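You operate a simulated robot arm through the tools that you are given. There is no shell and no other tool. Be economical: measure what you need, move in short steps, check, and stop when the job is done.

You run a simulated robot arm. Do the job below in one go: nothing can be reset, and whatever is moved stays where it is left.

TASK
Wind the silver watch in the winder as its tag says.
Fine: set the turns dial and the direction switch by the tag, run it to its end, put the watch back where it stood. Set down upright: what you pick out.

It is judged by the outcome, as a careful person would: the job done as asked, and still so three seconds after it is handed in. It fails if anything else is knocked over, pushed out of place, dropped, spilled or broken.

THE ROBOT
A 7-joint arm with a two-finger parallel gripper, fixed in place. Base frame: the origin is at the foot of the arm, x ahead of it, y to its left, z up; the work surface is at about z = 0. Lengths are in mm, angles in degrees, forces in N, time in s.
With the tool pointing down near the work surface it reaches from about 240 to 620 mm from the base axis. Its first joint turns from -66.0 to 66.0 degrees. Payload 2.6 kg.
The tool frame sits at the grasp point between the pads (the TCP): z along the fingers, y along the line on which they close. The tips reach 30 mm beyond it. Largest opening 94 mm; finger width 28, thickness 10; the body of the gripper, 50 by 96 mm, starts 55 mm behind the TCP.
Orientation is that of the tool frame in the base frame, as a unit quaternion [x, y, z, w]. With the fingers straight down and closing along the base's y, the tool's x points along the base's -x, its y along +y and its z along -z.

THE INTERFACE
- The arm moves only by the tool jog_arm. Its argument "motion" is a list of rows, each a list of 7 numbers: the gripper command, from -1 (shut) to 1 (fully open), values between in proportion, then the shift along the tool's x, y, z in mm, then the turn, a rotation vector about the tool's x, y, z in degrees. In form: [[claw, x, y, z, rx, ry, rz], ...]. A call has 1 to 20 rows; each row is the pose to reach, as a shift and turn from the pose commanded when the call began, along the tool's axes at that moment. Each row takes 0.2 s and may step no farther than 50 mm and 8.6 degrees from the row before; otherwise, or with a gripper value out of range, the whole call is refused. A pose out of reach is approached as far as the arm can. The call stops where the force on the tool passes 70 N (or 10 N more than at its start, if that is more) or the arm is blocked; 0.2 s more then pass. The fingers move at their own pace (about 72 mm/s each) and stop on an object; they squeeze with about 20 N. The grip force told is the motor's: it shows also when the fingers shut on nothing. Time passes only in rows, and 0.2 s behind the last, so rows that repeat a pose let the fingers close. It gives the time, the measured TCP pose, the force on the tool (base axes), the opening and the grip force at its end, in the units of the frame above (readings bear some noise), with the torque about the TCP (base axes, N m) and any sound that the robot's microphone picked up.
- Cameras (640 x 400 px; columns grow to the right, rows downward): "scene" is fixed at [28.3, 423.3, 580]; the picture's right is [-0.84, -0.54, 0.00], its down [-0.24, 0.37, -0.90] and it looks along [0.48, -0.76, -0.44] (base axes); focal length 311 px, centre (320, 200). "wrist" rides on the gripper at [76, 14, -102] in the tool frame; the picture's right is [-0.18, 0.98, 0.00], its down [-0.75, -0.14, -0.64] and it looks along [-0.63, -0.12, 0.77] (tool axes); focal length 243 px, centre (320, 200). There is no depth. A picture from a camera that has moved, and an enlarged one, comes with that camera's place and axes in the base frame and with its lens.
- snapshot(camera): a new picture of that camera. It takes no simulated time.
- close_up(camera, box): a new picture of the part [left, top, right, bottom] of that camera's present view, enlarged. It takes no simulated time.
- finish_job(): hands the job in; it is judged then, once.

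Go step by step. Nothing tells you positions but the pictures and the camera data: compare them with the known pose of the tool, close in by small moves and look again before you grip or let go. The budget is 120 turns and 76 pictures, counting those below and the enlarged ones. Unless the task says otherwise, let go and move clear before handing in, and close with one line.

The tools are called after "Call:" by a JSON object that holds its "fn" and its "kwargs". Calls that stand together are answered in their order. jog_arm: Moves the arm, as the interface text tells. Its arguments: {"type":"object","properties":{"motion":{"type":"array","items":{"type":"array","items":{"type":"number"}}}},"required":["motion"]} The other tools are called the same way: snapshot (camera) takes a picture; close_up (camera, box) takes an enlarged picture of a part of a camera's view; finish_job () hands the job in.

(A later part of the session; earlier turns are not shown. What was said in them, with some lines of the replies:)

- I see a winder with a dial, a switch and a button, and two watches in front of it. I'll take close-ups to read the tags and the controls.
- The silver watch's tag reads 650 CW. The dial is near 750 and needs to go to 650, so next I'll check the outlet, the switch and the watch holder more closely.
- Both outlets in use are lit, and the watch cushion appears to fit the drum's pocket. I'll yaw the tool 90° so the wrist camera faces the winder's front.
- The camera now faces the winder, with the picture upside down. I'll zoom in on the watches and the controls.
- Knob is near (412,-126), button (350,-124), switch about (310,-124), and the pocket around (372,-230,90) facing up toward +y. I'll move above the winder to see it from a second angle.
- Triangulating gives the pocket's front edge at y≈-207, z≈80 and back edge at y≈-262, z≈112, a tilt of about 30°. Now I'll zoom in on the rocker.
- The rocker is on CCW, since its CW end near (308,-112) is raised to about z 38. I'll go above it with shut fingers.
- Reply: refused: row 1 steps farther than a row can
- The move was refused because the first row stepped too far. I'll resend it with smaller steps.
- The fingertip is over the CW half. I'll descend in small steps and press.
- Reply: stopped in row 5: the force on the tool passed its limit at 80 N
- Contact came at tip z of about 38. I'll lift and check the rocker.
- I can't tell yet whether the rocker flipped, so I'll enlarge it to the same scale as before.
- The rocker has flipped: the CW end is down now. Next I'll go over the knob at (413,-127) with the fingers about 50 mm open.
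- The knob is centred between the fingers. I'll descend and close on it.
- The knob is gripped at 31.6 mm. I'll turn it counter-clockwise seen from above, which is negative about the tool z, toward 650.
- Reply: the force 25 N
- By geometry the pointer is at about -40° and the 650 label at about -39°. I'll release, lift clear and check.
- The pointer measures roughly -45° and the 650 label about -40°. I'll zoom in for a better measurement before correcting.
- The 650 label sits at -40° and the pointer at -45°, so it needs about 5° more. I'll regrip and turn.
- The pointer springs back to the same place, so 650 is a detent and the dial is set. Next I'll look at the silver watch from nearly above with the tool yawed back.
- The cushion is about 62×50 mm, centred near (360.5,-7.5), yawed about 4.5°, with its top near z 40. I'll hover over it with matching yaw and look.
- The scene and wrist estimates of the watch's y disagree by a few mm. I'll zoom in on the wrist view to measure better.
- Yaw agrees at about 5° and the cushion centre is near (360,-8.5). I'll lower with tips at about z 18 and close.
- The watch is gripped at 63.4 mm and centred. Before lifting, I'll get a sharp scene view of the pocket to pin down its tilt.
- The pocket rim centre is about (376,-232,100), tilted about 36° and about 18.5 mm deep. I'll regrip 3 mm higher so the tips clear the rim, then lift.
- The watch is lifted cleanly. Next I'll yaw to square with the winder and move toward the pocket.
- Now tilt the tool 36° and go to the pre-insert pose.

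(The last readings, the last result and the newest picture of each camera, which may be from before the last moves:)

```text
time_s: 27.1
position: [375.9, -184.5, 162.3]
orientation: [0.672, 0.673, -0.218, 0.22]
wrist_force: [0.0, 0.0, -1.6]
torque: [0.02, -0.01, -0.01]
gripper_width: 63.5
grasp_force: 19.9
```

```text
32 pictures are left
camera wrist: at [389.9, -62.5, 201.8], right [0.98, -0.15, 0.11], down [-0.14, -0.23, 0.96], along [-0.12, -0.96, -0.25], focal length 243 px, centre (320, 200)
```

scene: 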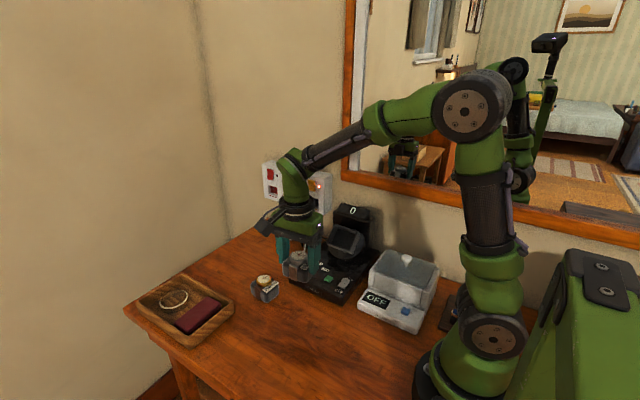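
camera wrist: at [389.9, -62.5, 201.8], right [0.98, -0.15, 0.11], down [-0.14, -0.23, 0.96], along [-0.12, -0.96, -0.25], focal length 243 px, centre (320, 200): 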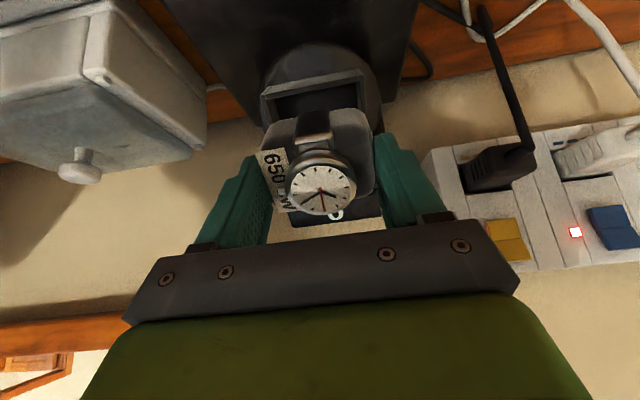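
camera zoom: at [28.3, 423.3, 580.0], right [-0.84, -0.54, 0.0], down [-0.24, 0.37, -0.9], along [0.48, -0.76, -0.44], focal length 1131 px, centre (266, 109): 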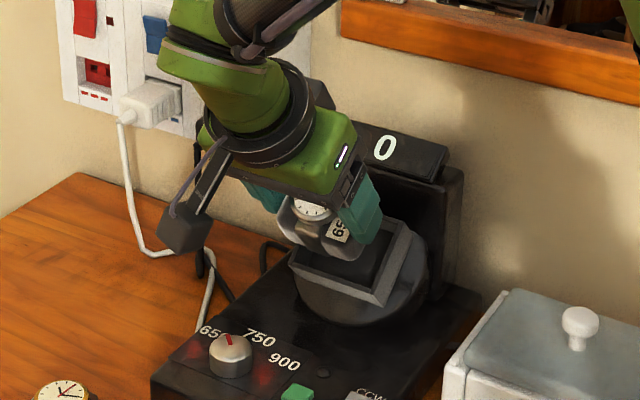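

Good view. I'll zoom in to check the alignment of cushion and pocket.

Call:
{"fn": "close_up", "kwargs": {"camera": "wrist", "box": [240, 30, 400, 150]}}

Call:
{"fn": "close_up", "kwargs": {"camera": "scene", "box": [320, 205, 390, 260]}}

```text
3.33 times, centred on (320, 90) of wrist
camera zoom: at [389.9, -62.5, 201.8], right [0.98, -0.15, 0.11], down [-0.14, -0.23, 0.96], along [-0.12, -0.96, -0.25], focal length 809 px, centre (320, 567)
```

zoom: 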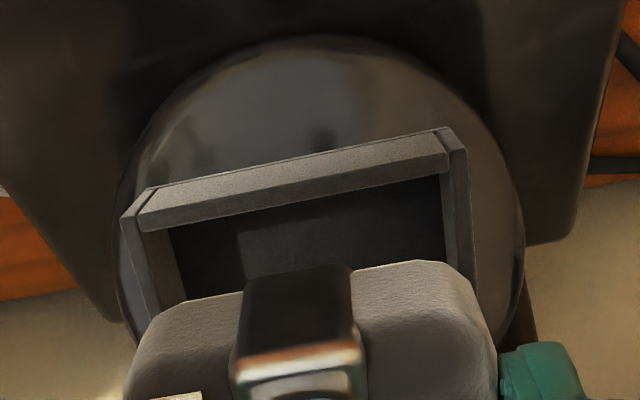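

```text
7.27 times, centred on (355, 232) of scene
camera zoom: at [28.3, 423.3, 580.0], right [-0.84, -0.54, 0.0], down [-0.24, 0.37, -0.9], along [0.48, -0.76, -0.44], focal length 2262 px, centre (66, -36)
```

zoom: 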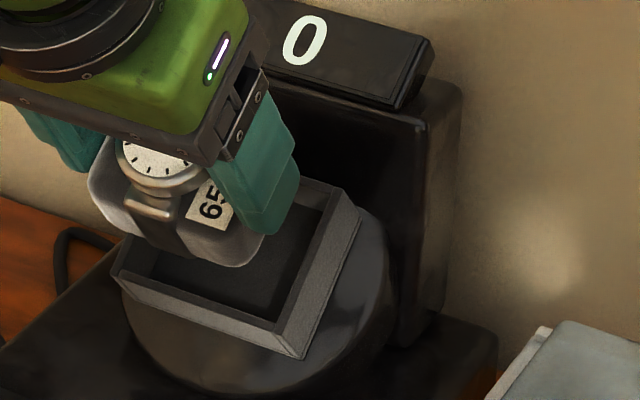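

The rim position agrees with my estimate to within 1–2 mm. I'll correct about 1.8 mm along the slope and advance to just above the rim.

Call:
{"fn": "jog_arm", "kwargs": {"motion": [[0, -1.8, -0.5, 8, 0, 0, 0], [0, -1.8, -0.5, 16, 0, 0, 0], [0, -1.8, -0.5, 23, 0, 0, 0], [0, -1.8, -0.5, 23, 0, 0, 0]]}}

Call:
{"fn": "close_up", "kwargs": {"camera": "wrist", "box": [240, 50, 400, 170]}}

Call:
{"fn": "close_up", "kwargs": {"camera": "scene", "box": [310, 205, 380, 260]}}

```text
time_s: 28.1
position: [375.7, -201.0, 145.7]
orientation: [0.673, 0.672, -0.217, 0.219]
wrist_force: [0.0, 0.0, -0.8]
torque: [0.0, -0.01, 0.0]
gripper_width: 63.5
grasp_force: 20.7
```

```text
3.33 times, centred on (320, 110) of wrist
camera zoom: at [389.5, -77.8, 184.5], right [0.98, -0.15, 0.11], down [-0.14, -0.23, 0.96], along [-0.12, -0.96, -0.25], focal length 809 px, centre (320, 500)
```

zoom: 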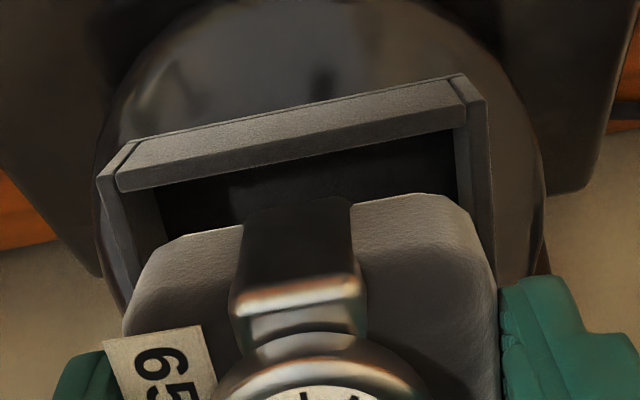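

```text
7.27 times, centred on (345, 232) of scene
camera zoom: at [28.3, 423.3, 580.0], right [-0.84, -0.54, 0.0], down [-0.24, 0.37, -0.9], along [0.48, -0.76, -0.44], focal length 2262 px, centre (138, -36)
```

zoom: 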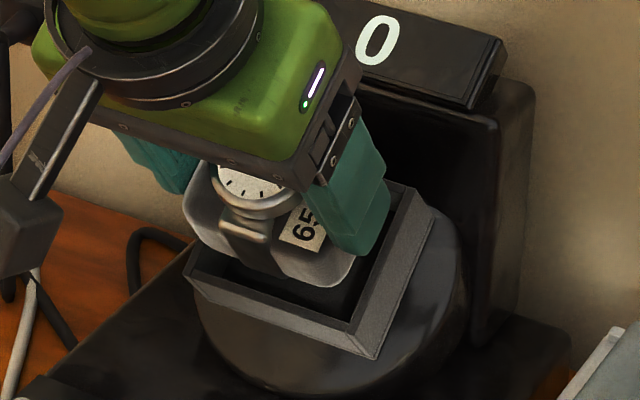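

I see a gap at the front and need to know which rim edge I'm looking at, so I'll zoom in more.

Call:
{"fn": "close_up", "kwargs": {"camera": "wrist", "box": [260, 60, 310, 125]}}

Call:
{"fn": "close_up", "kwargs": {"camera": "scene", "box": [328, 225, 368, 258]}}

```text
6.15 times, centred on (285, 92) of wrist
camera zoom: at [389.5, -77.8, 184.5], right [0.98, -0.15, 0.11], down [-0.14, -0.23, 0.96], along [-0.12, -0.96, -0.25], focal length 1493 px, centre (535, 862)
```

zoom: 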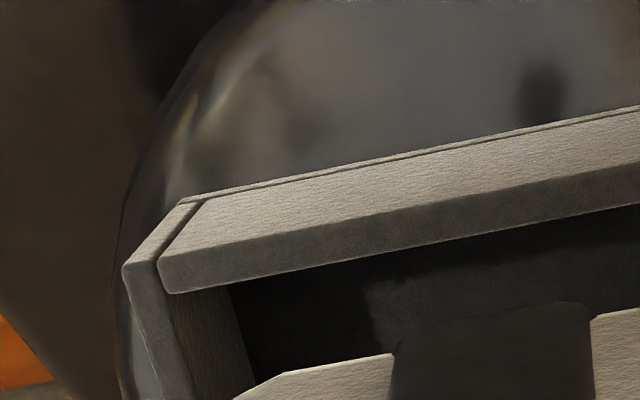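

```text
12.12 times, centred on (348, 242) of scene
camera zoom: at [28.3, 423.3, 580.0], right [-0.84, -0.54, 0.0], down [-0.24, 0.37, -0.9], along [0.48, -0.76, -0.44], focal length 3771 px, centre (-19, -303)
```

zoom: 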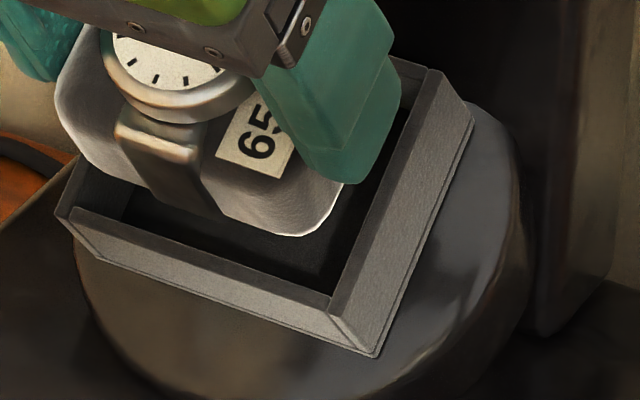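

The rim edges are now clear: sideways alignment is good to 0.3 mm, but the cushion sits about 3.3 mm too far back. I'll shift forward and start inserting.

Call:
{"fn": "jog_arm", "kwargs": {"motion": [[0, 3.3, -0.3, 0, 0, 0, 0], [0, 3.3, -0.3, 3, 0, 0, 0], [0, 3.3, -0.3, 6, 0, 0, 0], [0, 3.3, -0.3, 9, 0, 0, 0], [0, 3.3, -0.3, 9, 0, 0, 0]]}}

Call:
{"fn": "close_up", "kwargs": {"camera": "wrist", "box": [250, 60, 390, 170]}}

Call:
{"fn": "close_up", "kwargs": {"camera": "scene", "box": [318, 210, 378, 258]}}

```text
time_s: 29.3
position: [374.8, -202.3, 135.4]
orientation: [0.672, 0.673, -0.217, 0.219]
wrist_force: [0.1, 0.0, -0.9]
torque: [0.01, 0.01, 0.01]
gripper_width: 63.3
grasp_force: 20.0
```

```text
3.64 times, centred on (320, 115) of wrist
camera zoom: at [388.9, -80.3, 175.1], right [0.98, -0.15, 0.11], down [-0.14, -0.23, 0.96], along [-0.12, -0.96, -0.25], focal length 882 px, centre (320, 509)
```

zoom: 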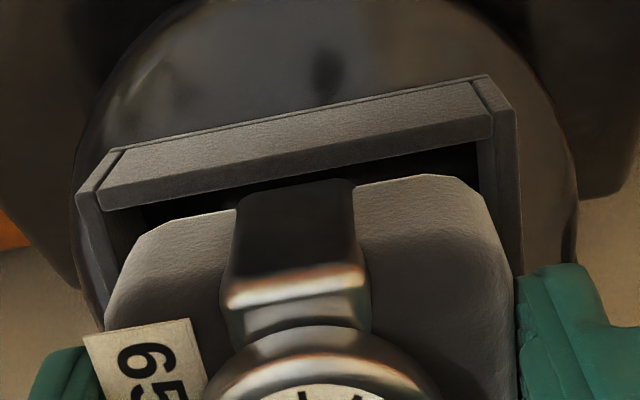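

```text
8.33 times, centred on (348, 234) of scene
camera zoom: at [28.3, 423.3, 580.0], right [-0.84, -0.54, 0.0], down [-0.24, 0.37, -0.9], along [0.48, -0.76, -0.44], focal length 2592 px, centre (87, -83)
```

zoom: 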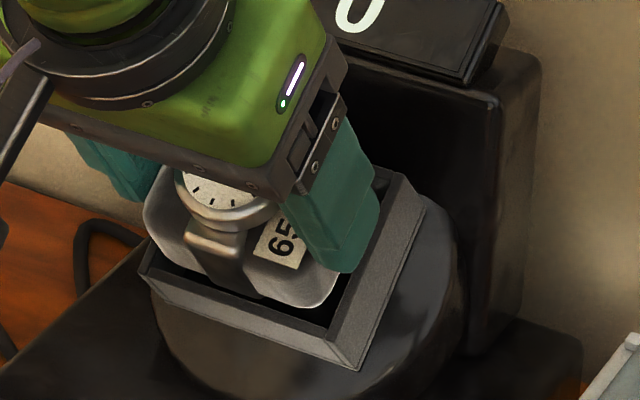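

It's entering freely with no force. I'll continue inserting.

Call:
{"fn": "jog_arm", "kwargs": {"motion": [[0, 0, 0, 3, 0, 0, 0], [0, 0, 0, 5, 0, 0, 0], [0, 0, 0, 7, 0, 0, 0], [0, 0, 0, 9, 0, 0, 0], [0, 0, 0, 10.5, 0, 0, 0], [0, 0, 0, 10.5, 0, 0, 0]]}}

Call:
{"fn": "close_up", "kwargs": {"camera": "wrist", "box": [250, 60, 390, 170]}}

Call:
{"fn": "close_up", "kwargs": {"camera": "scene", "box": [318, 210, 378, 258]}}

```text
time_s: 30.7
position: [375.2, -209.4, 126.5]
orientation: [0.672, 0.673, -0.218, 0.22]
wrist_force: [0.6, 0.1, -0.9]
torque: [0.03, 0.02, -0.04]
gripper_width: 63.2
grasp_force: 20.1
```

```text
3.64 times, centred on (320, 115) of wrist
camera zoom: at [389.7, -86.3, 166.9], right [0.98, -0.15, 0.11], down [-0.14, -0.23, 0.96], along [-0.12, -0.96, -0.25], focal length 882 px, centre (320, 509)
```

zoom: 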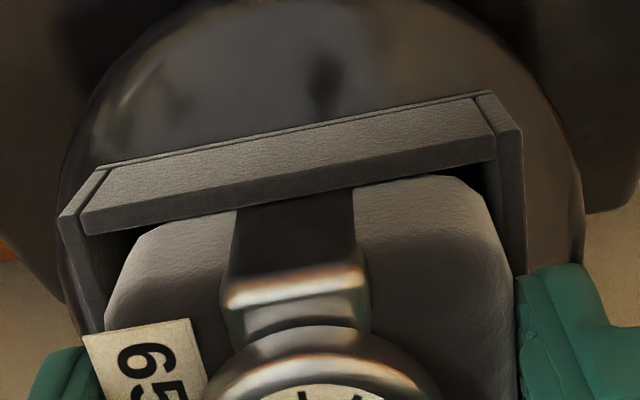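

```text
8.33 times, centred on (348, 234) of scene
camera zoom: at [28.3, 423.3, 580.0], right [-0.84, -0.54, 0.0], down [-0.24, 0.37, -0.9], along [0.48, -0.76, -0.44], focal length 2592 px, centre (87, -83)
```

zoom: 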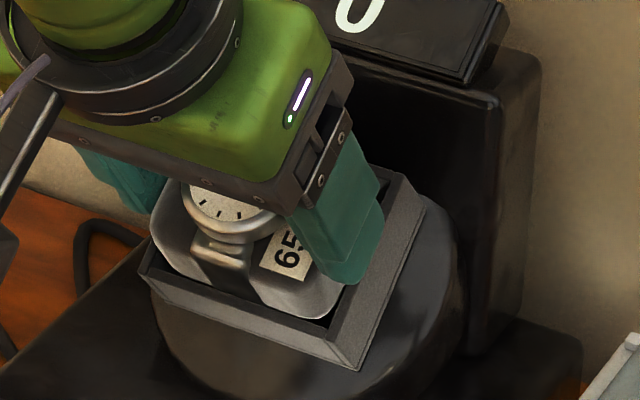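

No contact yet. I'll continue in 1 mm steps until it touches.

Call:
{"fn": "jog_arm", "kwargs": {"motion": [[0, 0, 0, 1, 0, 0, 0], [0, 0, 0, 2, 0, 0, 0], [0, 0, 0, 3, 0, 0, 0], [0, 0, 0, 3.7, 0, 0, 0], [0, 0, 0, 3.7, 0, 0, 0]]}}

```text
time_s: 31.9
position: [375.6, -211.1, 125.2]
orientation: [0.672, 0.673, -0.217, 0.219]
wrist_force: [0.0, 0.7, -1.6]
torque: [0.01, -0.01, 0.0]
gripper_width: 63.6
grasp_force: 20.3
```

Call:
{"fn": "jog_arm", "kwargs": {"motion": [[0, 0, 0, 1, 0, 0, 0], [0, 0, 0, 2, 0, 0, 0], [0, 0, 0, 3, 0, 0, 0], [0, 0, 0, 3, 0, 0, 0]]}}

Call:
{"fn": "close_up", "kwargs": {"camera": "wrist", "box": [230, 60, 410, 220]}}

Call:
{"fn": "close_up", "kwargs": {"camera": "scene", "box": [318, 210, 378, 258]}}

```text
time_s: 32.9
position: [375.9, -212.0, 122.6]
orientation: [0.673, 0.672, -0.218, 0.22]
wrist_force: [-12.7, 24.6, 31.0]
torque: [-0.53, 1.4, -1.15]
gripper_width: 63.5
grasp_force: 20.0
```

```text
2.50 times, centred on (320, 140) of wrist
camera zoom: at [389.6, -89.7, 162.6], right [0.98, -0.15, 0.11], down [-0.15, -0.23, 0.96], along [-0.12, -0.96, -0.25], focal length 606 px, centre (320, 350)
```

zoom: 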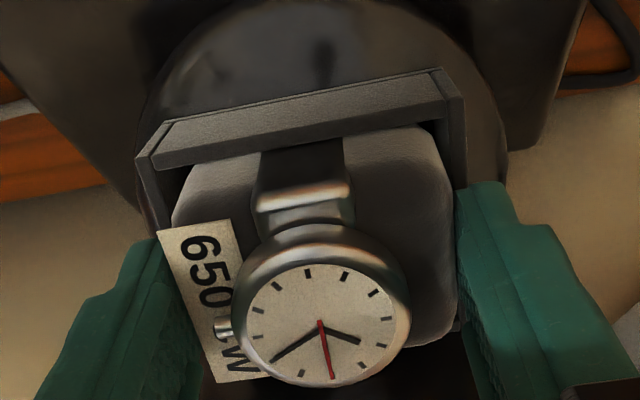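

```text
8.33 times, centred on (348, 234) of scene
camera zoom: at [28.1, 423.4, 579.9], right [-0.84, -0.54, 0.0], down [-0.24, 0.37, -0.9], along [0.48, -0.76, -0.44], focal length 2592 px, centre (87, -83)
```

zoom: 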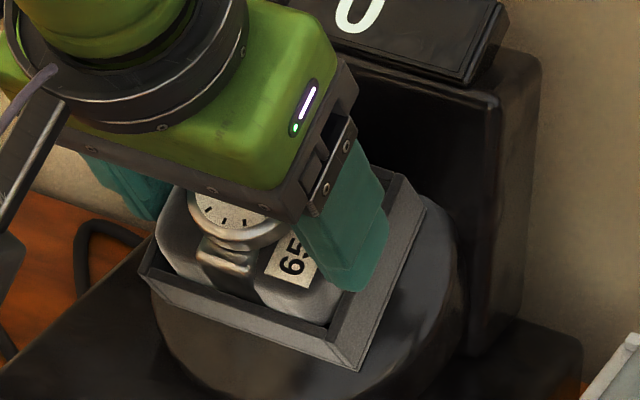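

Contact: the cushion is essentially seated. I'll back off 1.5 mm, open and retreat along the tool axis.

Call:
{"fn": "jog_arm", "kwargs": {"motion": [[0, 0, 0, -1.5, 0, 0, 0], [0.2, 0, 0, -1.5, 0, 0, 0], [0.5, 0, 0, -1.5, 0, 0, 0], [0.7, 0, 0, -1.5, 0, 0, 0], [0.7, 0, 0, -1.5, 0, 0, 0], [0.7, 0, 0, -15, 0, 0, 0], [0.7, 0, 0, -40, 0, 0, 0], [0.7, 0, 0, -70, 0, 0, 0], [0.7, 0, 0, -70, 0, 0, 0]]}}

Call:
{"fn": "close_up", "kwargs": {"camera": "wrist", "box": [230, 40, 410, 200]}}

Call:
{"fn": "close_up", "kwargs": {"camera": "scene", "box": [318, 210, 378, 258]}}

```text
time_s: 34.9
position: [374.9, -170.5, 179.8]
orientation: [0.672, 0.673, -0.217, 0.22]
wrist_force: [0.5, -0.3, 0.6]
torque: [-0.01, -0.02, 0.02]
gripper_width: 80.1
grasp_force: 0.0
```

```text
2.50 times, centred on (320, 120) of wrist
camera zoom: at [388.9, -48.7, 218.6], right [0.98, -0.15, 0.11], down [-0.14, -0.23, 0.96], along [-0.12, -0.96, -0.25], focal length 606 px, centre (320, 400)
```

zoom: 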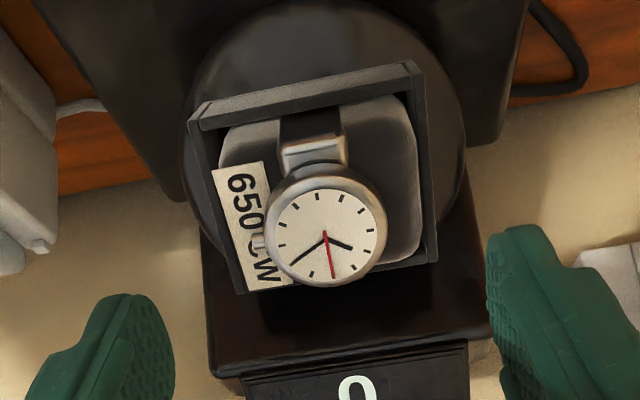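

```text
8.33 times, centred on (348, 234) of scene
camera zoom: at [28.3, 423.3, 580.0], right [-0.84, -0.54, 0.0], down [-0.24, 0.37, -0.9], along [0.48, -0.76, -0.44], focal length 2592 px, centre (87, -83)
```

zoom: 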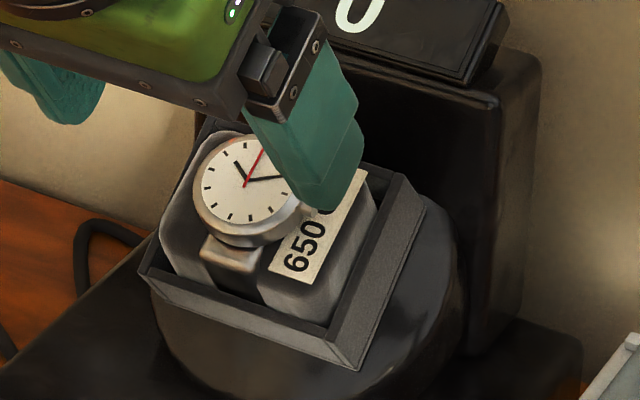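

The watch sits in the pocket. I'll retreat, untilt and shut the fingers to press the green button.

Call:
{"fn": "jog_arm", "kwargs": {"motion": [[0.7, 6, -3, -20, 0, 0, 0], [0.7, 12, -6, -40, 0, 7.2, 0], [0.3, 18, -9, -50, 0, 14.4, 0], [-0.3, 24, -12, -59.5, 0, 21.6, 0], [-1, 30.8, -15, -59.5, 0, 28.8, 0], [-1, 30.8, -15, -59.5, 0, 36.1, 0], [-1, 30.8, -15, -59.5, 0, 36.1, 0]]}}

```text
time_s: 36.5
position: [359.8, -112.2, 210.0]
orientation: [0.706, 0.708, 0.003, 0.0]
wrist_force: [0.1, 0.6, 0.6]
torque: [0.01, 0.01, -0.01]
gripper_width: 0.1
grasp_force: 19.5
```

Over the button now; I'll descend to just above it and check.

Call:
{"fn": "jog_arm", "kwargs": {"motion": [[-1, -6, -9, 40, 0, 0, 0], [-1, -6, -9, 80, 0, 0, 0], [-1, -6, -9, 115, 0, 0, 0], [-1, -6, -9, 132, 0, 0, 0], [-1, -6, -9, 132, 0, 0, 0]]}}

Call:
{"fn": "close_up", "kwargs": {"camera": "scene", "box": [300, 230, 380, 300]}}

```text
time_s: 37.7
position: [351.1, -117.2, 77.5]
orientation: [0.707, 0.708, 0.002, 0.002]
wrist_force: [-0.1, 0.3, -0.6]
torque: [0.0, 0.02, -0.01]
gripper_width: 0.0
grasp_force: 20.0
```

```text
5.71 times, centred on (340, 265) of scene
camera zoom: at [28.3, 423.3, 580.0], right [-0.84, -0.54, 0.0], down [-0.24, 0.37, -0.9], along [0.48, -0.76, -0.44], focal length 1778 px, centre (206, -171)
```

zoom: 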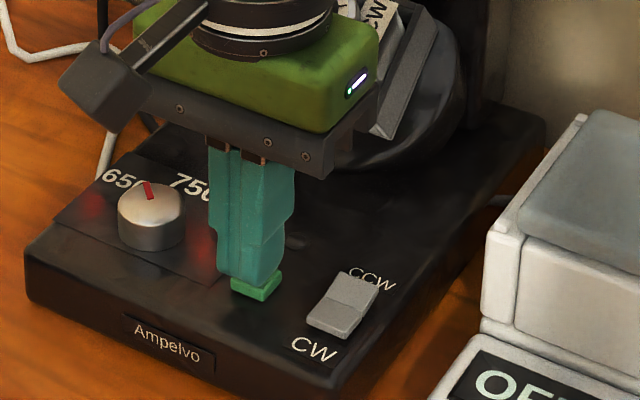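

Call:
{"fn": "jog_arm", "kwargs": {"motion": [[-1, 0, 0, 4, 0, 0, 0], [-1, 0, 0, 6, 0, 0, 0], [-1, 0, 0, 8, 0, 0, 0], [-1, 0, 0, 9.5, 0, 0, 0], [-1, 0, 0, 11, 0, 0, 0], [-1, 0, 0, 12, 0, 0, 0]]}}

Call:
{"fn": "snapshot", "kwargs": {"camera": "scene"}}

```text
time_s: 39.1
position: [352.4, -118.2, 64.0]
orientation: [0.707, 0.707, 0.002, 0.0]
wrist_force: [-4.2, 0.4, 10.8]
torque: [-0.05, 0.15, -0.01]
gripper_width: 0.0
grasp_force: 20.1
heard: click
```

```text
16 pictures are left
```

scene: 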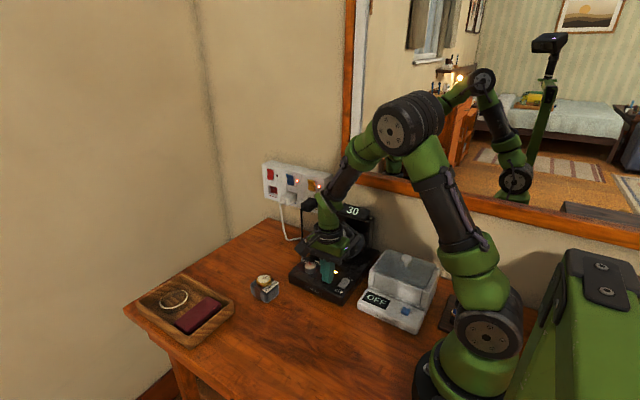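

There was a click and the display reads 30, so it's running. I'll lift clear and wait.

Call:
{"fn": "jog_arm", "kwargs": {"motion": [[-1, 0, 0, -15, 0, 0, 0], [-1, 20, 0, -50, 0, 0, 0], [-1, 55, 0, -85, 0, 0, 0], [-1, 95, 0, -115, 0, 0, 0], [0, 95, 0, -135, 0, 0, 0], [1, 95, 0, -135, 0, 0, 0], [1, 95, 0, -135, 0, 0, 0], [1, 95, 0, -135, 0, 0, 0], [1, 95, 0, -135, 0, 0, 0], [1, 95, 0, -135, 0, 0, 0], [1, 95, 0, -135, 0, 0, 0], [1, 95, 0, -135, 0, 0, 0]]}}

Call:
{"fn": "close_up", "kwargs": {"camera": "scene", "box": [280, 195, 400, 305]}}

```text
time_s: 41.7
position: [350.8, -23.3, 200.2]
orientation: [0.707, 0.708, 0.002, 0.001]
wrist_force: [0.7, -0.5, -0.7]
torque: [0.0, -0.01, 0.01]
gripper_width: 94.1
grasp_force: 0.0
```

```text
3.64 times, centred on (340, 250) of scene
camera zoom: at [28.3, 423.3, 580.0], right [-0.84, -0.54, 0.0], down [-0.24, 0.37, -0.9], along [0.48, -0.76, -0.44], focal length 1131 px, centre (247, 18)
```

zoom: 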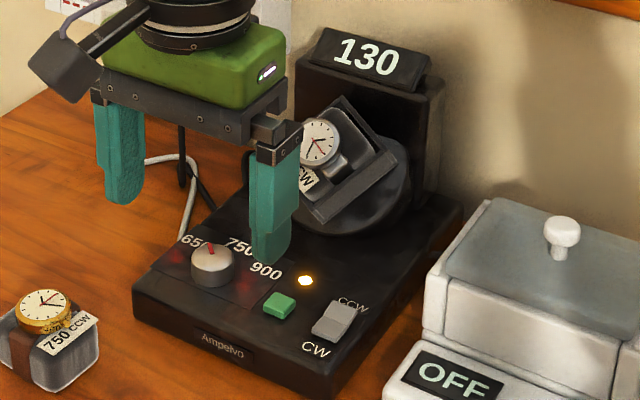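

It's counting (130, lamp lit). Waiting for it to reach 650.

Call:
{"fn": "jog_arm", "kwargs": {"motion": [[1, 0, 0, 0, 0, 0, 0], [1, 0, 0, 0, 0, 0, 0], [1, 0, 0, 0, 0, 0, 0], [1, 0, 0, 0, 0, 0, 0], [1, 0, 0, 0, 0, 0, 0], [1, 0, 0, 0, 0, 0, 0], [1, 0, 0, 0, 0, 0, 0], [1, 0, 0, 0, 0, 0, 0], [1, 0, 0, 0, 0, 0, 0], [1, 0, 0, 0, 0, 0, 0], [1, 0, 0, 0, 0, 0, 0], [1, 0, 0, 0, 0, 0, 0], [1, 0, 0, 0, 0, 0, 0], [1, 0, 0, 0, 0, 0, 0], [1, 0, 0, 0, 0, 0, 0], [1, 0, 0, 0, 0, 0, 0], [1, 0, 0, 0, 0, 0, 0], [1, 0, 0, 0, 0, 0, 0], [1, 0, 0, 0, 0, 0, 0], [1, 0, 0, 0, 0, 0, 0]]}}

Call:
{"fn": "jog_arm", "kwargs": {"motion": [[1, 0, 0, 0, 0, 0, 0], [1, 0, 0, 0, 0, 0, 0], [1, 0, 0, 0, 0, 0, 0], [1, 0, 0, 0, 0, 0, 0], [1, 0, 0, 0, 0, 0, 0], [1, 0, 0, 0, 0, 0, 0], [1, 0, 0, 0, 0, 0, 0], [1, 0, 0, 0, 0, 0, 0], [1, 0, 0, 0, 0, 0, 0], [1, 0, 0, 0, 0, 0, 0], [1, 0, 0, 0, 0, 0, 0], [1, 0, 0, 0, 0, 0, 0], [1, 0, 0, 0, 0, 0, 0], [1, 0, 0, 0, 0, 0, 0], [1, 0, 0, 0, 0, 0, 0], [1, 0, 0, 0, 0, 0, 0], [1, 0, 0, 0, 0, 0, 0], [1, 0, 0, 0, 0, 0, 0], [1, 0, 0, 0, 0, 0, 0], [1, 0, 0, 0, 0, 0, 0]]}}

Call:
{"fn": "jog_arm", "kwargs": {"motion": [[1, 0, 0, 0, 0, 0, 0], [1, 0, 0, 0, 0, 0, 0], [1, 0, 0, 0, 0, 0, 0], [1, 0, 0, 0, 0, 0, 0], [1, 0, 0, 0, 0, 0, 0], [1, 0, 0, 0, 0, 0, 0], [1, 0, 0, 0, 0, 0, 0], [1, 0, 0, 0, 0, 0, 0], [1, 0, 0, 0, 0, 0, 0], [1, 0, 0, 0, 0, 0, 0], [1, 0, 0, 0, 0, 0, 0], [1, 0, 0, 0, 0, 0, 0], [1, 0, 0, 0, 0, 0, 0], [1, 0, 0, 0, 0, 0, 0], [1, 0, 0, 0, 0, 0, 0], [1, 0, 0, 0, 0, 0, 0], [1, 0, 0, 0, 0, 0, 0], [1, 0, 0, 0, 0, 0, 0], [1, 0, 0, 0, 0, 0, 0], [1, 0, 0, 0, 0, 0, 0]]}}

Call:
{"fn": "close_up", "kwargs": {"camera": "scene", "box": [280, 195, 400, 305]}}

```text
time_s: 45.9
position: [350.4, -23.2, 199.2]
orientation: [0.707, 0.707, 0.002, 0.001]
wrist_force: [0.0, 0.8, 0.7]
torque: [0.0, -0.02, 0.01]
gripper_width: 93.9
grasp_force: 0.0
```

```text
time_s: 50.1
position: [351.3, -23.3, 199.4]
orientation: [0.706, 0.708, 0.002, 0.001]
wrist_force: [0.0, 0.1, -0.3]
torque: [-0.01, 0.01, 0.01]
gripper_width: 93.7
grasp_force: 0.0
```

```text
time_s: 54.3
position: [350.4, -22.7, 199.2]
orientation: [0.706, 0.708, 0.002, 0.001]
wrist_force: [-0.1, 0.0, 0.5]
torque: [0.01, 0.01, -0.01]
gripper_width: 94.1
grasp_force: 0.0
```

```text
3.64 times, centred on (340, 250) of scene
camera zoom: at [28.3, 423.3, 580.0], right [-0.84, -0.54, 0.0], down [-0.24, 0.37, -0.9], along [0.48, -0.76, -0.44], focal length 1131 px, centre (247, 18)
```

zoom: 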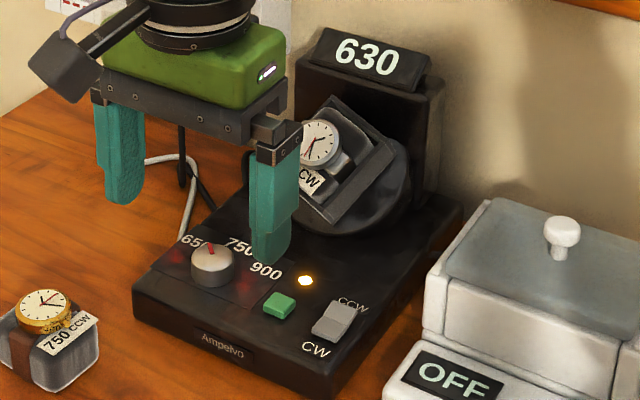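

It's at 630, nearly done. I'll wait a few more seconds.

Call:
{"fn": "jog_arm", "kwargs": {"motion": [[1, 0, 0, 0, 0, 0, 0], [1, 0, 0, 0, 0, 0, 0], [1, 0, 0, 0, 0, 0, 0], [1, 0, 0, 0, 0, 0, 0], [1, 0, 0, 0, 0, 0, 0], [1, 0, 0, 0, 0, 0, 0], [1, 0, 0, 0, 0, 0, 0], [1, 0, 0, 0, 0, 0, 0], [1, 0, 0, 0, 0, 0, 0], [1, 0, 0, 0, 0, 0, 0], [1, 0, 0, 0, 0, 0, 0], [1, 0, 0, 0, 0, 0, 0]]}}

Call:
{"fn": "close_up", "kwargs": {"camera": "scene", "box": [310, 195, 390, 285]}}

```text
time_s: 56.9
position: [350.7, -23.8, 199.7]
orientation: [0.707, 0.708, 0.002, 0.001]
wrist_force: [0.3, -0.2, 0.6]
torque: [-0.01, 0.04, 0.03]
gripper_width: 94.1
grasp_force: 0.0
```

```text
4.44 times, centred on (350, 240) of scene
camera zoom: at [28.3, 423.3, 580.0], right [-0.84, -0.54, 0.0], down [-0.24, 0.37, -0.9], along [0.48, -0.76, -0.44], focal length 1382 px, centre (187, 22)
```

zoom: 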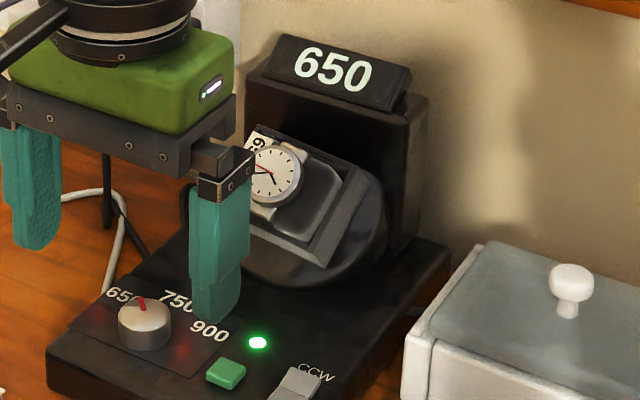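

It has finished: 650 shown and the lamp is green. The pocket has stopped at a different angle, so I'll go to the tilted pose to view it head-on.

Call:
{"fn": "jog_arm", "kwargs": {"motion": [[1, -35, 8, -15, 0, 0, 0], [1, -70, 16, -15, 0, -7.2, 0], [1, -100, 24, -10, 0, -14.4, 0], [1, -120, 24, -5, 0, -21.6, 0], [1, -130, 24, 0, 0, -28.8, 0], [1, -138, 24, 3, 0, -36.1, 0], [1, -138, 24, 3, 0, -36.1, 0]]}}

Call:
{"fn": "close_up", "kwargs": {"camera": "wrist", "box": [230, 20, 410, 200]}}

```text
time_s: 58.5
position: [375.0, -161.7, 196.5]
orientation: [0.672, 0.672, -0.218, 0.221]
wrist_force: [0.2, -0.8, -0.2]
torque: [0.01, 0.01, -0.03]
gripper_width: 94.0
grasp_force: 0.0
```

```text
2.22 times, centred on (320, 110) of wrist
camera zoom: at [388.9, -38.2, 236.2], right [0.98, -0.15, 0.11], down [-0.14, -0.23, 0.96], along [-0.12, -0.96, -0.25], focal length 539 px, centre (320, 400)
```

zoom: 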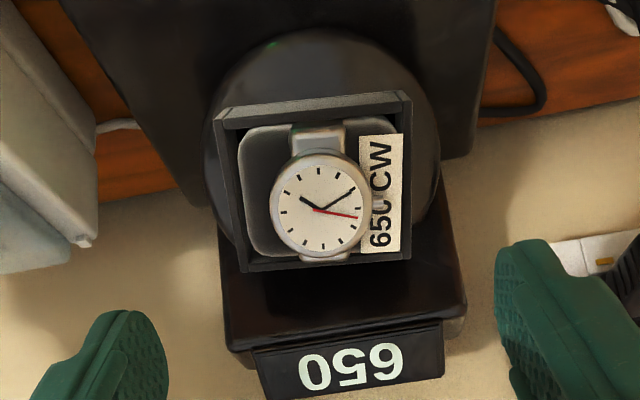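

The pocket has turned about 180°, plus about 5.5° about the tool axis, and the tag is now on the +x side. I'll align the tool and approach partway.

Call:
{"fn": "jog_arm", "kwargs": {"motion": [[1, 2, 0.5, 0, 0, 0, 2.5], [1, 4.5, 1, 0, 0, 0, 5.5], [1, 4.5, 1, 25, 0, 0, 5.5], [1, 4.5, 1, 45, 0, 0, 5.5], [1, 4.5, 1, 60, 0, 0, 5.5], [1, 4.5, 1, 60, 0, 0, 5.5]]}}

Call:
{"fn": "close_up", "kwargs": {"camera": "wrist", "box": [210, 50, 430, 230]}}

```text
time_s: 59.9
position: [376.2, -193.1, 145.9]
orientation: [0.704, 0.64, -0.207, 0.229]
wrist_force: [-0.2, -0.7, -1.2]
torque: [-0.02, 0.0, -0.01]
gripper_width: 94.3
grasp_force: 0.1
```

```text
2.22 times, centred on (320, 140) of wrist
camera zoom: at [397.3, -71.4, 185.7], right [0.96, -0.22, 0.17], down [-0.22, -0.22, 0.95], along [-0.18, -0.95, -0.26], focal length 539 px, centre (320, 333)
```

zoom: 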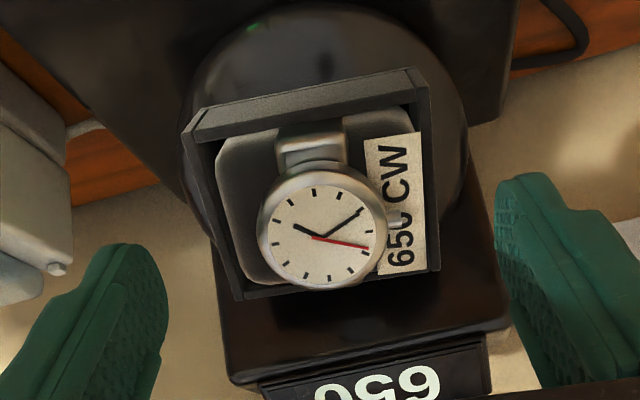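

Alignment is good, within about 2°. I'll descend to just above the rim and close.

Call:
{"fn": "jog_arm", "kwargs": {"motion": [[1, 1, 0, 12, 0, 0, 0], [1, 1, 0, 22, 0, 0, 0], [1, 1, 0, 26, 0, 0, 0], [1, 1, 0, 28, 0, 0, 0], [0.5, 1, 0, 28, 0, 0, 0], [0.1, 1, 0, 28, 0, 0, 0], [0, 1, 0, 28, 0, 0, 0], [0, 1, 0, 28, 0, 0, 0]]}}

Call:
{"fn": "close_up", "kwargs": {"camera": "wrist", "box": [210, 50, 430, 230]}}

```text
time_s: 61.7
position: [375.5, -208.2, 123.0]
orientation: [0.703, 0.64, -0.207, 0.23]
wrist_force: [-0.2, 1.0, 0.5]
torque: [0.04, -0.01, -0.01]
gripper_width: 63.9
grasp_force: 19.4
```

```text
2.22 times, centred on (320, 140) of wrist
camera zoom: at [397.7, -87.2, 162.9], right [0.96, -0.22, 0.17], down [-0.21, -0.22, 0.95], along [-0.18, -0.95, -0.26], focal length 539 px, centre (320, 333)
```

zoom: 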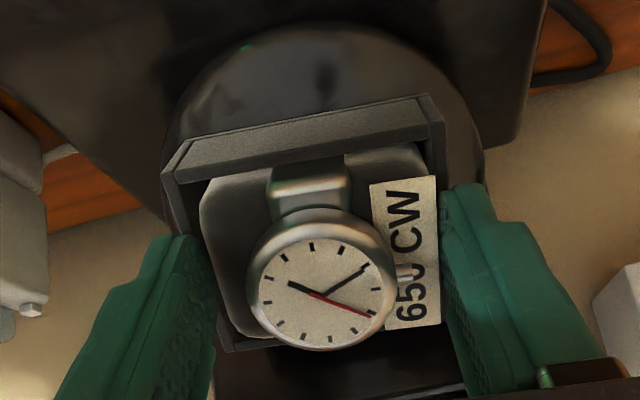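

Gripped at 63.9 mm. I'll pull straight out along the pocket axis.

Call:
{"fn": "jog_arm", "kwargs": {"motion": [[0, 0, 0, -4, 0, 0, 0], [0, 0, 0, -10, 0, 0, 0], [0, 0, 0, -20, 0, 0, 0], [0, 0, 0, -35, 0, 0, 0], [0, 0, 0, -55, 0, 0, 0], [0, 0, 0, -75, 0, 0, 0], [0, 0, 0, -75, 0, 0, 0]]}}

Call:
{"fn": "snapshot", "kwargs": {"camera": "wrist"}}

```text
time_s: 63.3
position: [376.3, -164.1, 183.5]
orientation: [0.704, 0.64, -0.207, 0.23]
wrist_force: [-0.7, 0.5, -1.0]
torque: [0.01, -0.01, -0.02]
gripper_width: 63.7
grasp_force: 20.4
```

```text
9 pictures are left
camera wrist: at [397.1, -42.7, 224.1], right [0.96, -0.22, 0.17], down [-0.22, -0.22, 0.95], along [-0.18, -0.95, -0.26], focal length 243 px, centre (320, 200)
```

wrist: 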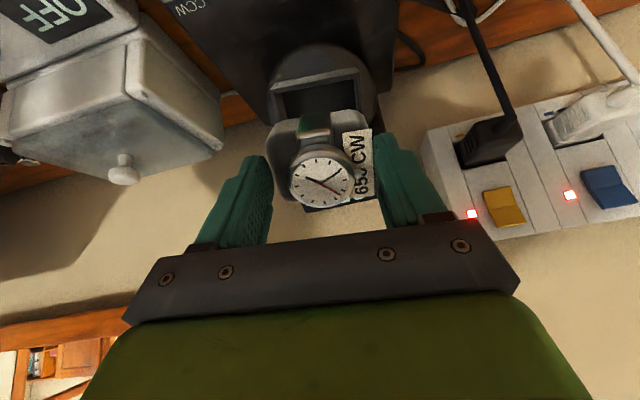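

The watch is out and held. I'll retreat and bring the tool back to vertical.

Call:
{"fn": "jog_arm", "kwargs": {"motion": [[0, 0, 0, -25, 0, 0, 0], [0, 10, -3, -45, 0.69, 7.19, 0], [0, 22, -6, -65, 1.38, 14.37, 0], [0, 34, -10, -80, 2.07, 21.56, 0], [0, 46, -13, -92, 2.77, 28.74, 0], [0, 55.6, -16.4, -98.5, 3.46, 35.93, 0], [0, 55.6, -16.4, -98.5, 3.46, 35.93, 0]]}}

```text
time_s: 64.9
position: [365.3, -59.3, 230.0]
orientation: [0.74, 0.673, 0.003, 0.0]
wrist_force: [-0.8, -0.3, 0.0]
torque: [0.01, -0.01, -0.03]
gripper_width: 63.4
grasp_force: 20.0
```

Now I'll rotate the tool back so the watch faces its original way (first half).

Call:
{"fn": "jog_arm", "kwargs": {"motion": [[0, 0, 0, 0, 0, 0, -8], [0, 0, 0, 0, 0, 0, -16], [0, 0, 0, 0, 0, 0, -24], [0, 0, 0, 0, 0, 0, -32], [0, 0, 0, 0, 0, 0, -40], [0, 0, 0, 0, 0, 0, -48], [0, 0, 0, 0, 0, 0, -56], [0, 0, 0, 0, 0, 0, -64], [0, 0, 0, 0, 0, 0, -72], [0, 0, 0, 0, 0, 0, -80], [0, 0, 0, 0, 0, 0, -88], [0, 0, 0, 0, 0, 0, -95.4], [0, 0, 0, 0, 0, 0, -95.4]]}}

Call:
{"fn": "jog_arm", "kwargs": {"motion": [[0, 0, 0, 0, 0, 0, -8], [0, 0, 0, 0, 0, 0, -16], [0, 0, 0, 0, 0, 0, -24], [0, 0, 0, 0, 0, 0, -32], [0, 0, 0, 0, 0, 0, -40], [0, 0, 0, 0, 0, 0, -48], [0, 0, 0, 0, 0, 0, -56], [0, 0, 0, 0, 0, 0, -64], [0, 0, 0, 0, 0, 0, -72], [0, 0, 0, 0, 0, 0, -80], [0, 0, 0, 0, 0, 0, -88], [0, 0, 0, 0, 0, 0, -95], [0, 0, 0, 0, 0, 0, -95]]}}

```text
time_s: 67.7
position: [364.8, -61.0, 229.5]
orientation: [-0.002, 1.0, 0.002, 0.002]
wrist_force: [0.5, 0.3, -1.5]
torque: [-0.05, 0.0, -0.04]
gripper_width: 63.6
grasp_force: 19.9
```

```text
time_s: 70.5
position: [365.4, -59.5, 229.4]
orientation: [0.737, -0.676, 0.0, -0.002]
wrist_force: [0.0, -0.7, -1.7]
torque: [-0.03, -0.02, 0.04]
gripper_width: 63.4
grasp_force: 19.2
```

Orientation is right. I'll move over the original spot and descend to about 20 mm above set-down.

Call:
{"fn": "jog_arm", "kwargs": {"motion": [[0, -28, 0.2, 0, 0, 0, 0], [0, -55.7, 0.5, 0, 0, 0, 0], [0, -55.7, 0.5, 45, 0, 0, 0], [0, -55.7, 0.5, 90, 0, 0, 0], [0, -55.7, 0.5, 130, 0, 0, 0], [0, -55.7, 0.5, 154, 0, 0, 0], [0, -55.7, 0.5, 154, 0, 0, 0]]}}

Call:
{"fn": "close_up", "kwargs": {"camera": "scene", "box": [250, 250, 350, 330]}}

Call:
{"fn": "snapshot", "kwargs": {"camera": "wrist"}}

```text
time_s: 72.1
position: [359.5, -4.0, 76.2]
orientation: [0.738, -0.675, 0.001, -0.001]
wrist_force: [-0.2, 0.3, -1.6]
torque: [-0.06, 0.04, -0.02]
gripper_width: 63.7
grasp_force: 19.9
```

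```text
5.00 times, centred on (300, 290) of scene
camera zoom: at [28.3, 423.3, 580.0], right [-0.84, -0.54, 0.0], down [-0.24, 0.37, -0.9], along [0.48, -0.76, -0.44], focal length 1555 px, centre (420, -250)
```

zoom: 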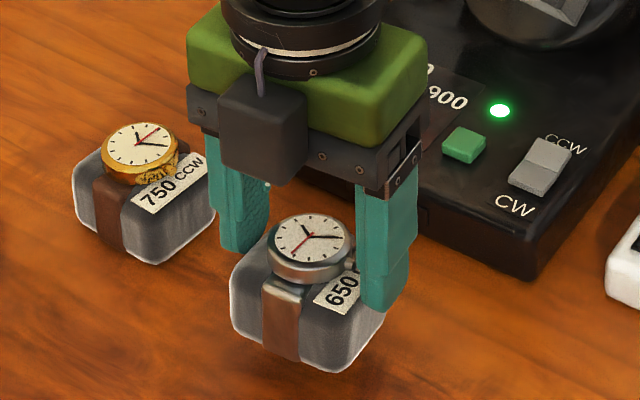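

```text
7 pictures are left
camera wrist: at [352.0, -80.7, 179.1], right [-1.0, 0.1, 0.0], down [0.07, 0.76, 0.64], along [0.07, 0.64, -0.77], focal length 243 px, centre (320, 200)
```

wrist: 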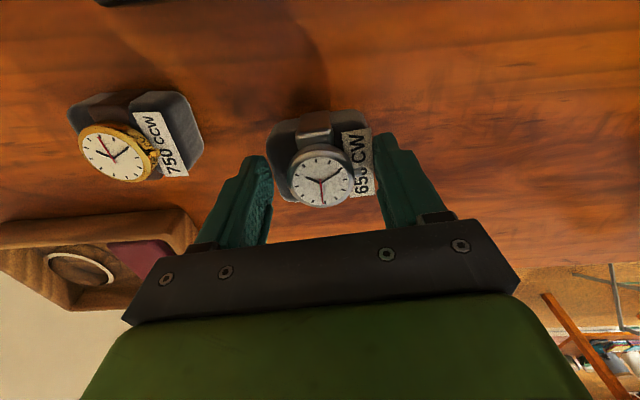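

Triangulation shows the watch sits about 7 mm lower in the grip than before and about 7 mm too far to +y. I'll shift that, lower to just above the table and compare with the original picture.

Call:
{"fn": "jog_arm", "kwargs": {"motion": [[0, 7.5, 0, 0, 0, 0, 0], [0, 7.5, 0, 6, 0, 0, 0], [0, 7.5, 0, 12, 0, 0, 0], [0, 7.5, 0, 12, 0, 0, 0]]}}

Call:
{"fn": "close_up", "kwargs": {"camera": "scene", "box": [250, 250, 350, 330]}}

```text
time_s: 73.1
position: [360.7, -11.9, 63.4]
orientation: [0.737, -0.676, 0.001, -0.002]
wrist_force: [-0.2, 0.5, -1.8]
torque: [-0.02, 0.03, 0.0]
gripper_width: 63.4
grasp_force: 20.1
```

```text
5.00 times, centred on (300, 290) of scene
camera zoom: at [28.3, 423.3, 580.0], right [-0.84, -0.54, 0.0], down [-0.24, 0.37, -0.9], along [0.48, -0.76, -0.44], focal length 1555 px, centre (420, -250)
```

zoom: 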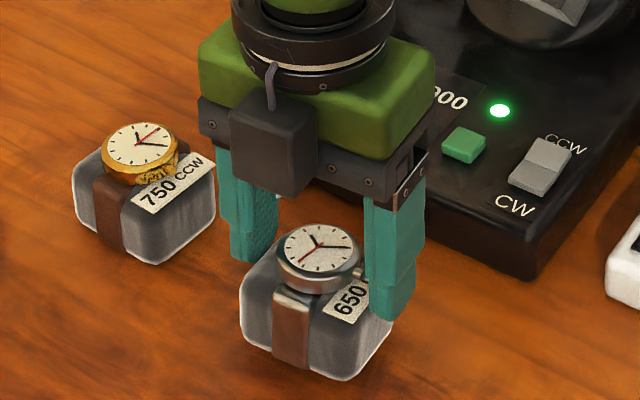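

Very close to the original picture. I'll shift 3 mm more toward -y and lower gently to contact.

Call:
{"fn": "jog_arm", "kwargs": {"motion": [[0, 3, 0, 0, 0, 0, 0], [0, 3, 0, 1, 0, 0, 0], [0, 3, 0, 2, 0, 0, 0], [0, 3, 0, 3, 0, 0, 0], [0, 3, 0, 3, 0, 0, 0]]}}

```text
time_s: 74.3
position: [362.4, -14.5, 61.0]
orientation: [0.737, -0.676, 0.001, -0.003]
wrist_force: [-7.7, 1.7, 23.4]
torque: [-0.31, 0.31, -0.15]
gripper_width: 63.8
grasp_force: 20.1
```

It touches the table. I'll check the position before letting go.

Call:
{"fn": "close_up", "kwargs": {"camera": "scene", "box": [250, 250, 350, 330]}}

```text
5.00 times, centred on (300, 290) of scene
camera zoom: at [28.2, 423.3, 580.0], right [-0.84, -0.54, 0.0], down [-0.24, 0.37, -0.9], along [0.48, -0.76, -0.44], focal length 1555 px, centre (420, -250)
```

zoom: 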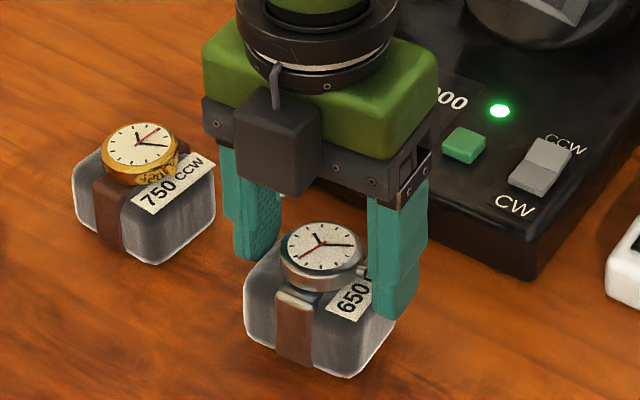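

It's within about 3 mm of the original. I'll make a small lift-and-shift correction, set down and release.

Call:
{"fn": "jog_arm", "kwargs": {"motion": [[0, 0, 0, -3, 0, 0, 0], [0, -2.2, 1.6, -3, 0, 0, 0], [0, -2.2, 1.6, -1.5, 0, 0, 0], [0, -2.2, 1.6, -0.5, 0, 0, 0], [0, -2.2, 1.6, -0.5, 0, 0, 0], [0.2, -2.2, 1.6, -0.5, 0, 0, 0], [0.45, -2.2, 1.6, -0.5, 0, 0, 0], [0.7, -2.2, 1.6, -0.5, 0, 0, 0], [0.9, -2.2, 1.6, -0.5, 0, 0, 0], [0.9, -2.2, 1.6, -0.5, 0, 0, 0], [0.9, -2.2, 1.6, -20, 0, 0, 0], [0.9, -2.2, 1.6, -50, 0, 0, 0], [0.9, -2.2, 1.6, -95, 0, 0, 0], [0.9, -2.2, 1.6, -140, 0, 0, 0], [0.9, -2.2, 1.6, -180, 0, 0, 0], [0.9, -2.2, 1.6, -180, 0, 0, 0]]}}

Call:
{"fn": "close_up", "kwargs": {"camera": "scene", "box": [240, 260, 330, 330]}}

```text
time_s: 77.7
position: [358.5, -11.6, 240.6]
orientation: [0.738, -0.675, 0.001, -0.002]
wrist_force: [-0.3, -0.1, 0.0]
torque: [-0.03, 0.02, 0.0]
gripper_width: 89.3
grasp_force: 0.0
```

```text
5.71 times, centred on (285, 295) of scene
camera zoom: at [28.3, 423.3, 580.0], right [-0.84, -0.54, 0.0], down [-0.24, 0.37, -0.9], along [0.48, -0.76, -0.44], focal length 1778 px, centre (520, -343)
```

zoom: 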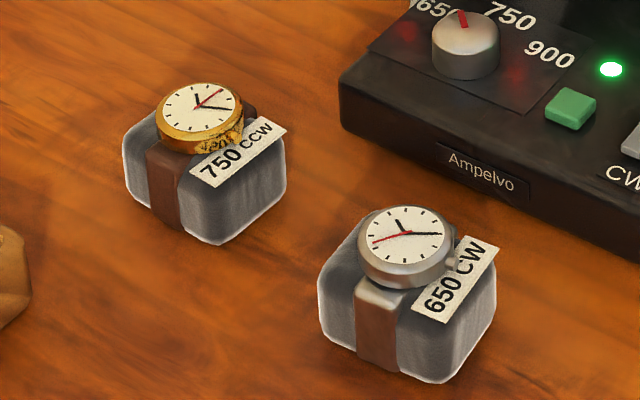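

The watch is back to within about 2 mm, upright and facing its original way. I'll take one last look at the whole scene.

Call:
{"fn": "snapshot", "kwargs": {"camera": "scene"}}

```text
3 pictures are left
```

scene: 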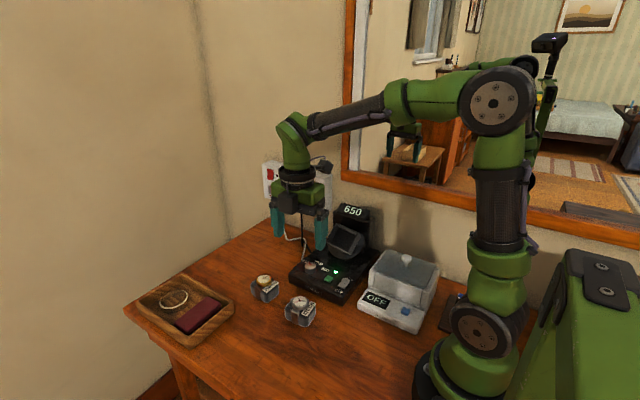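

Everything is in place and the winder shows 650 with its green lamp lit, so I'm handing in.

Call:
{"fn": "finish_job", "kwargs": {}}

```text
The job is handed in.
```

The silver watch was wound 650 turns CW as its tag says, with the winder run to its end, and it stands upright about 2 mm from where it was.
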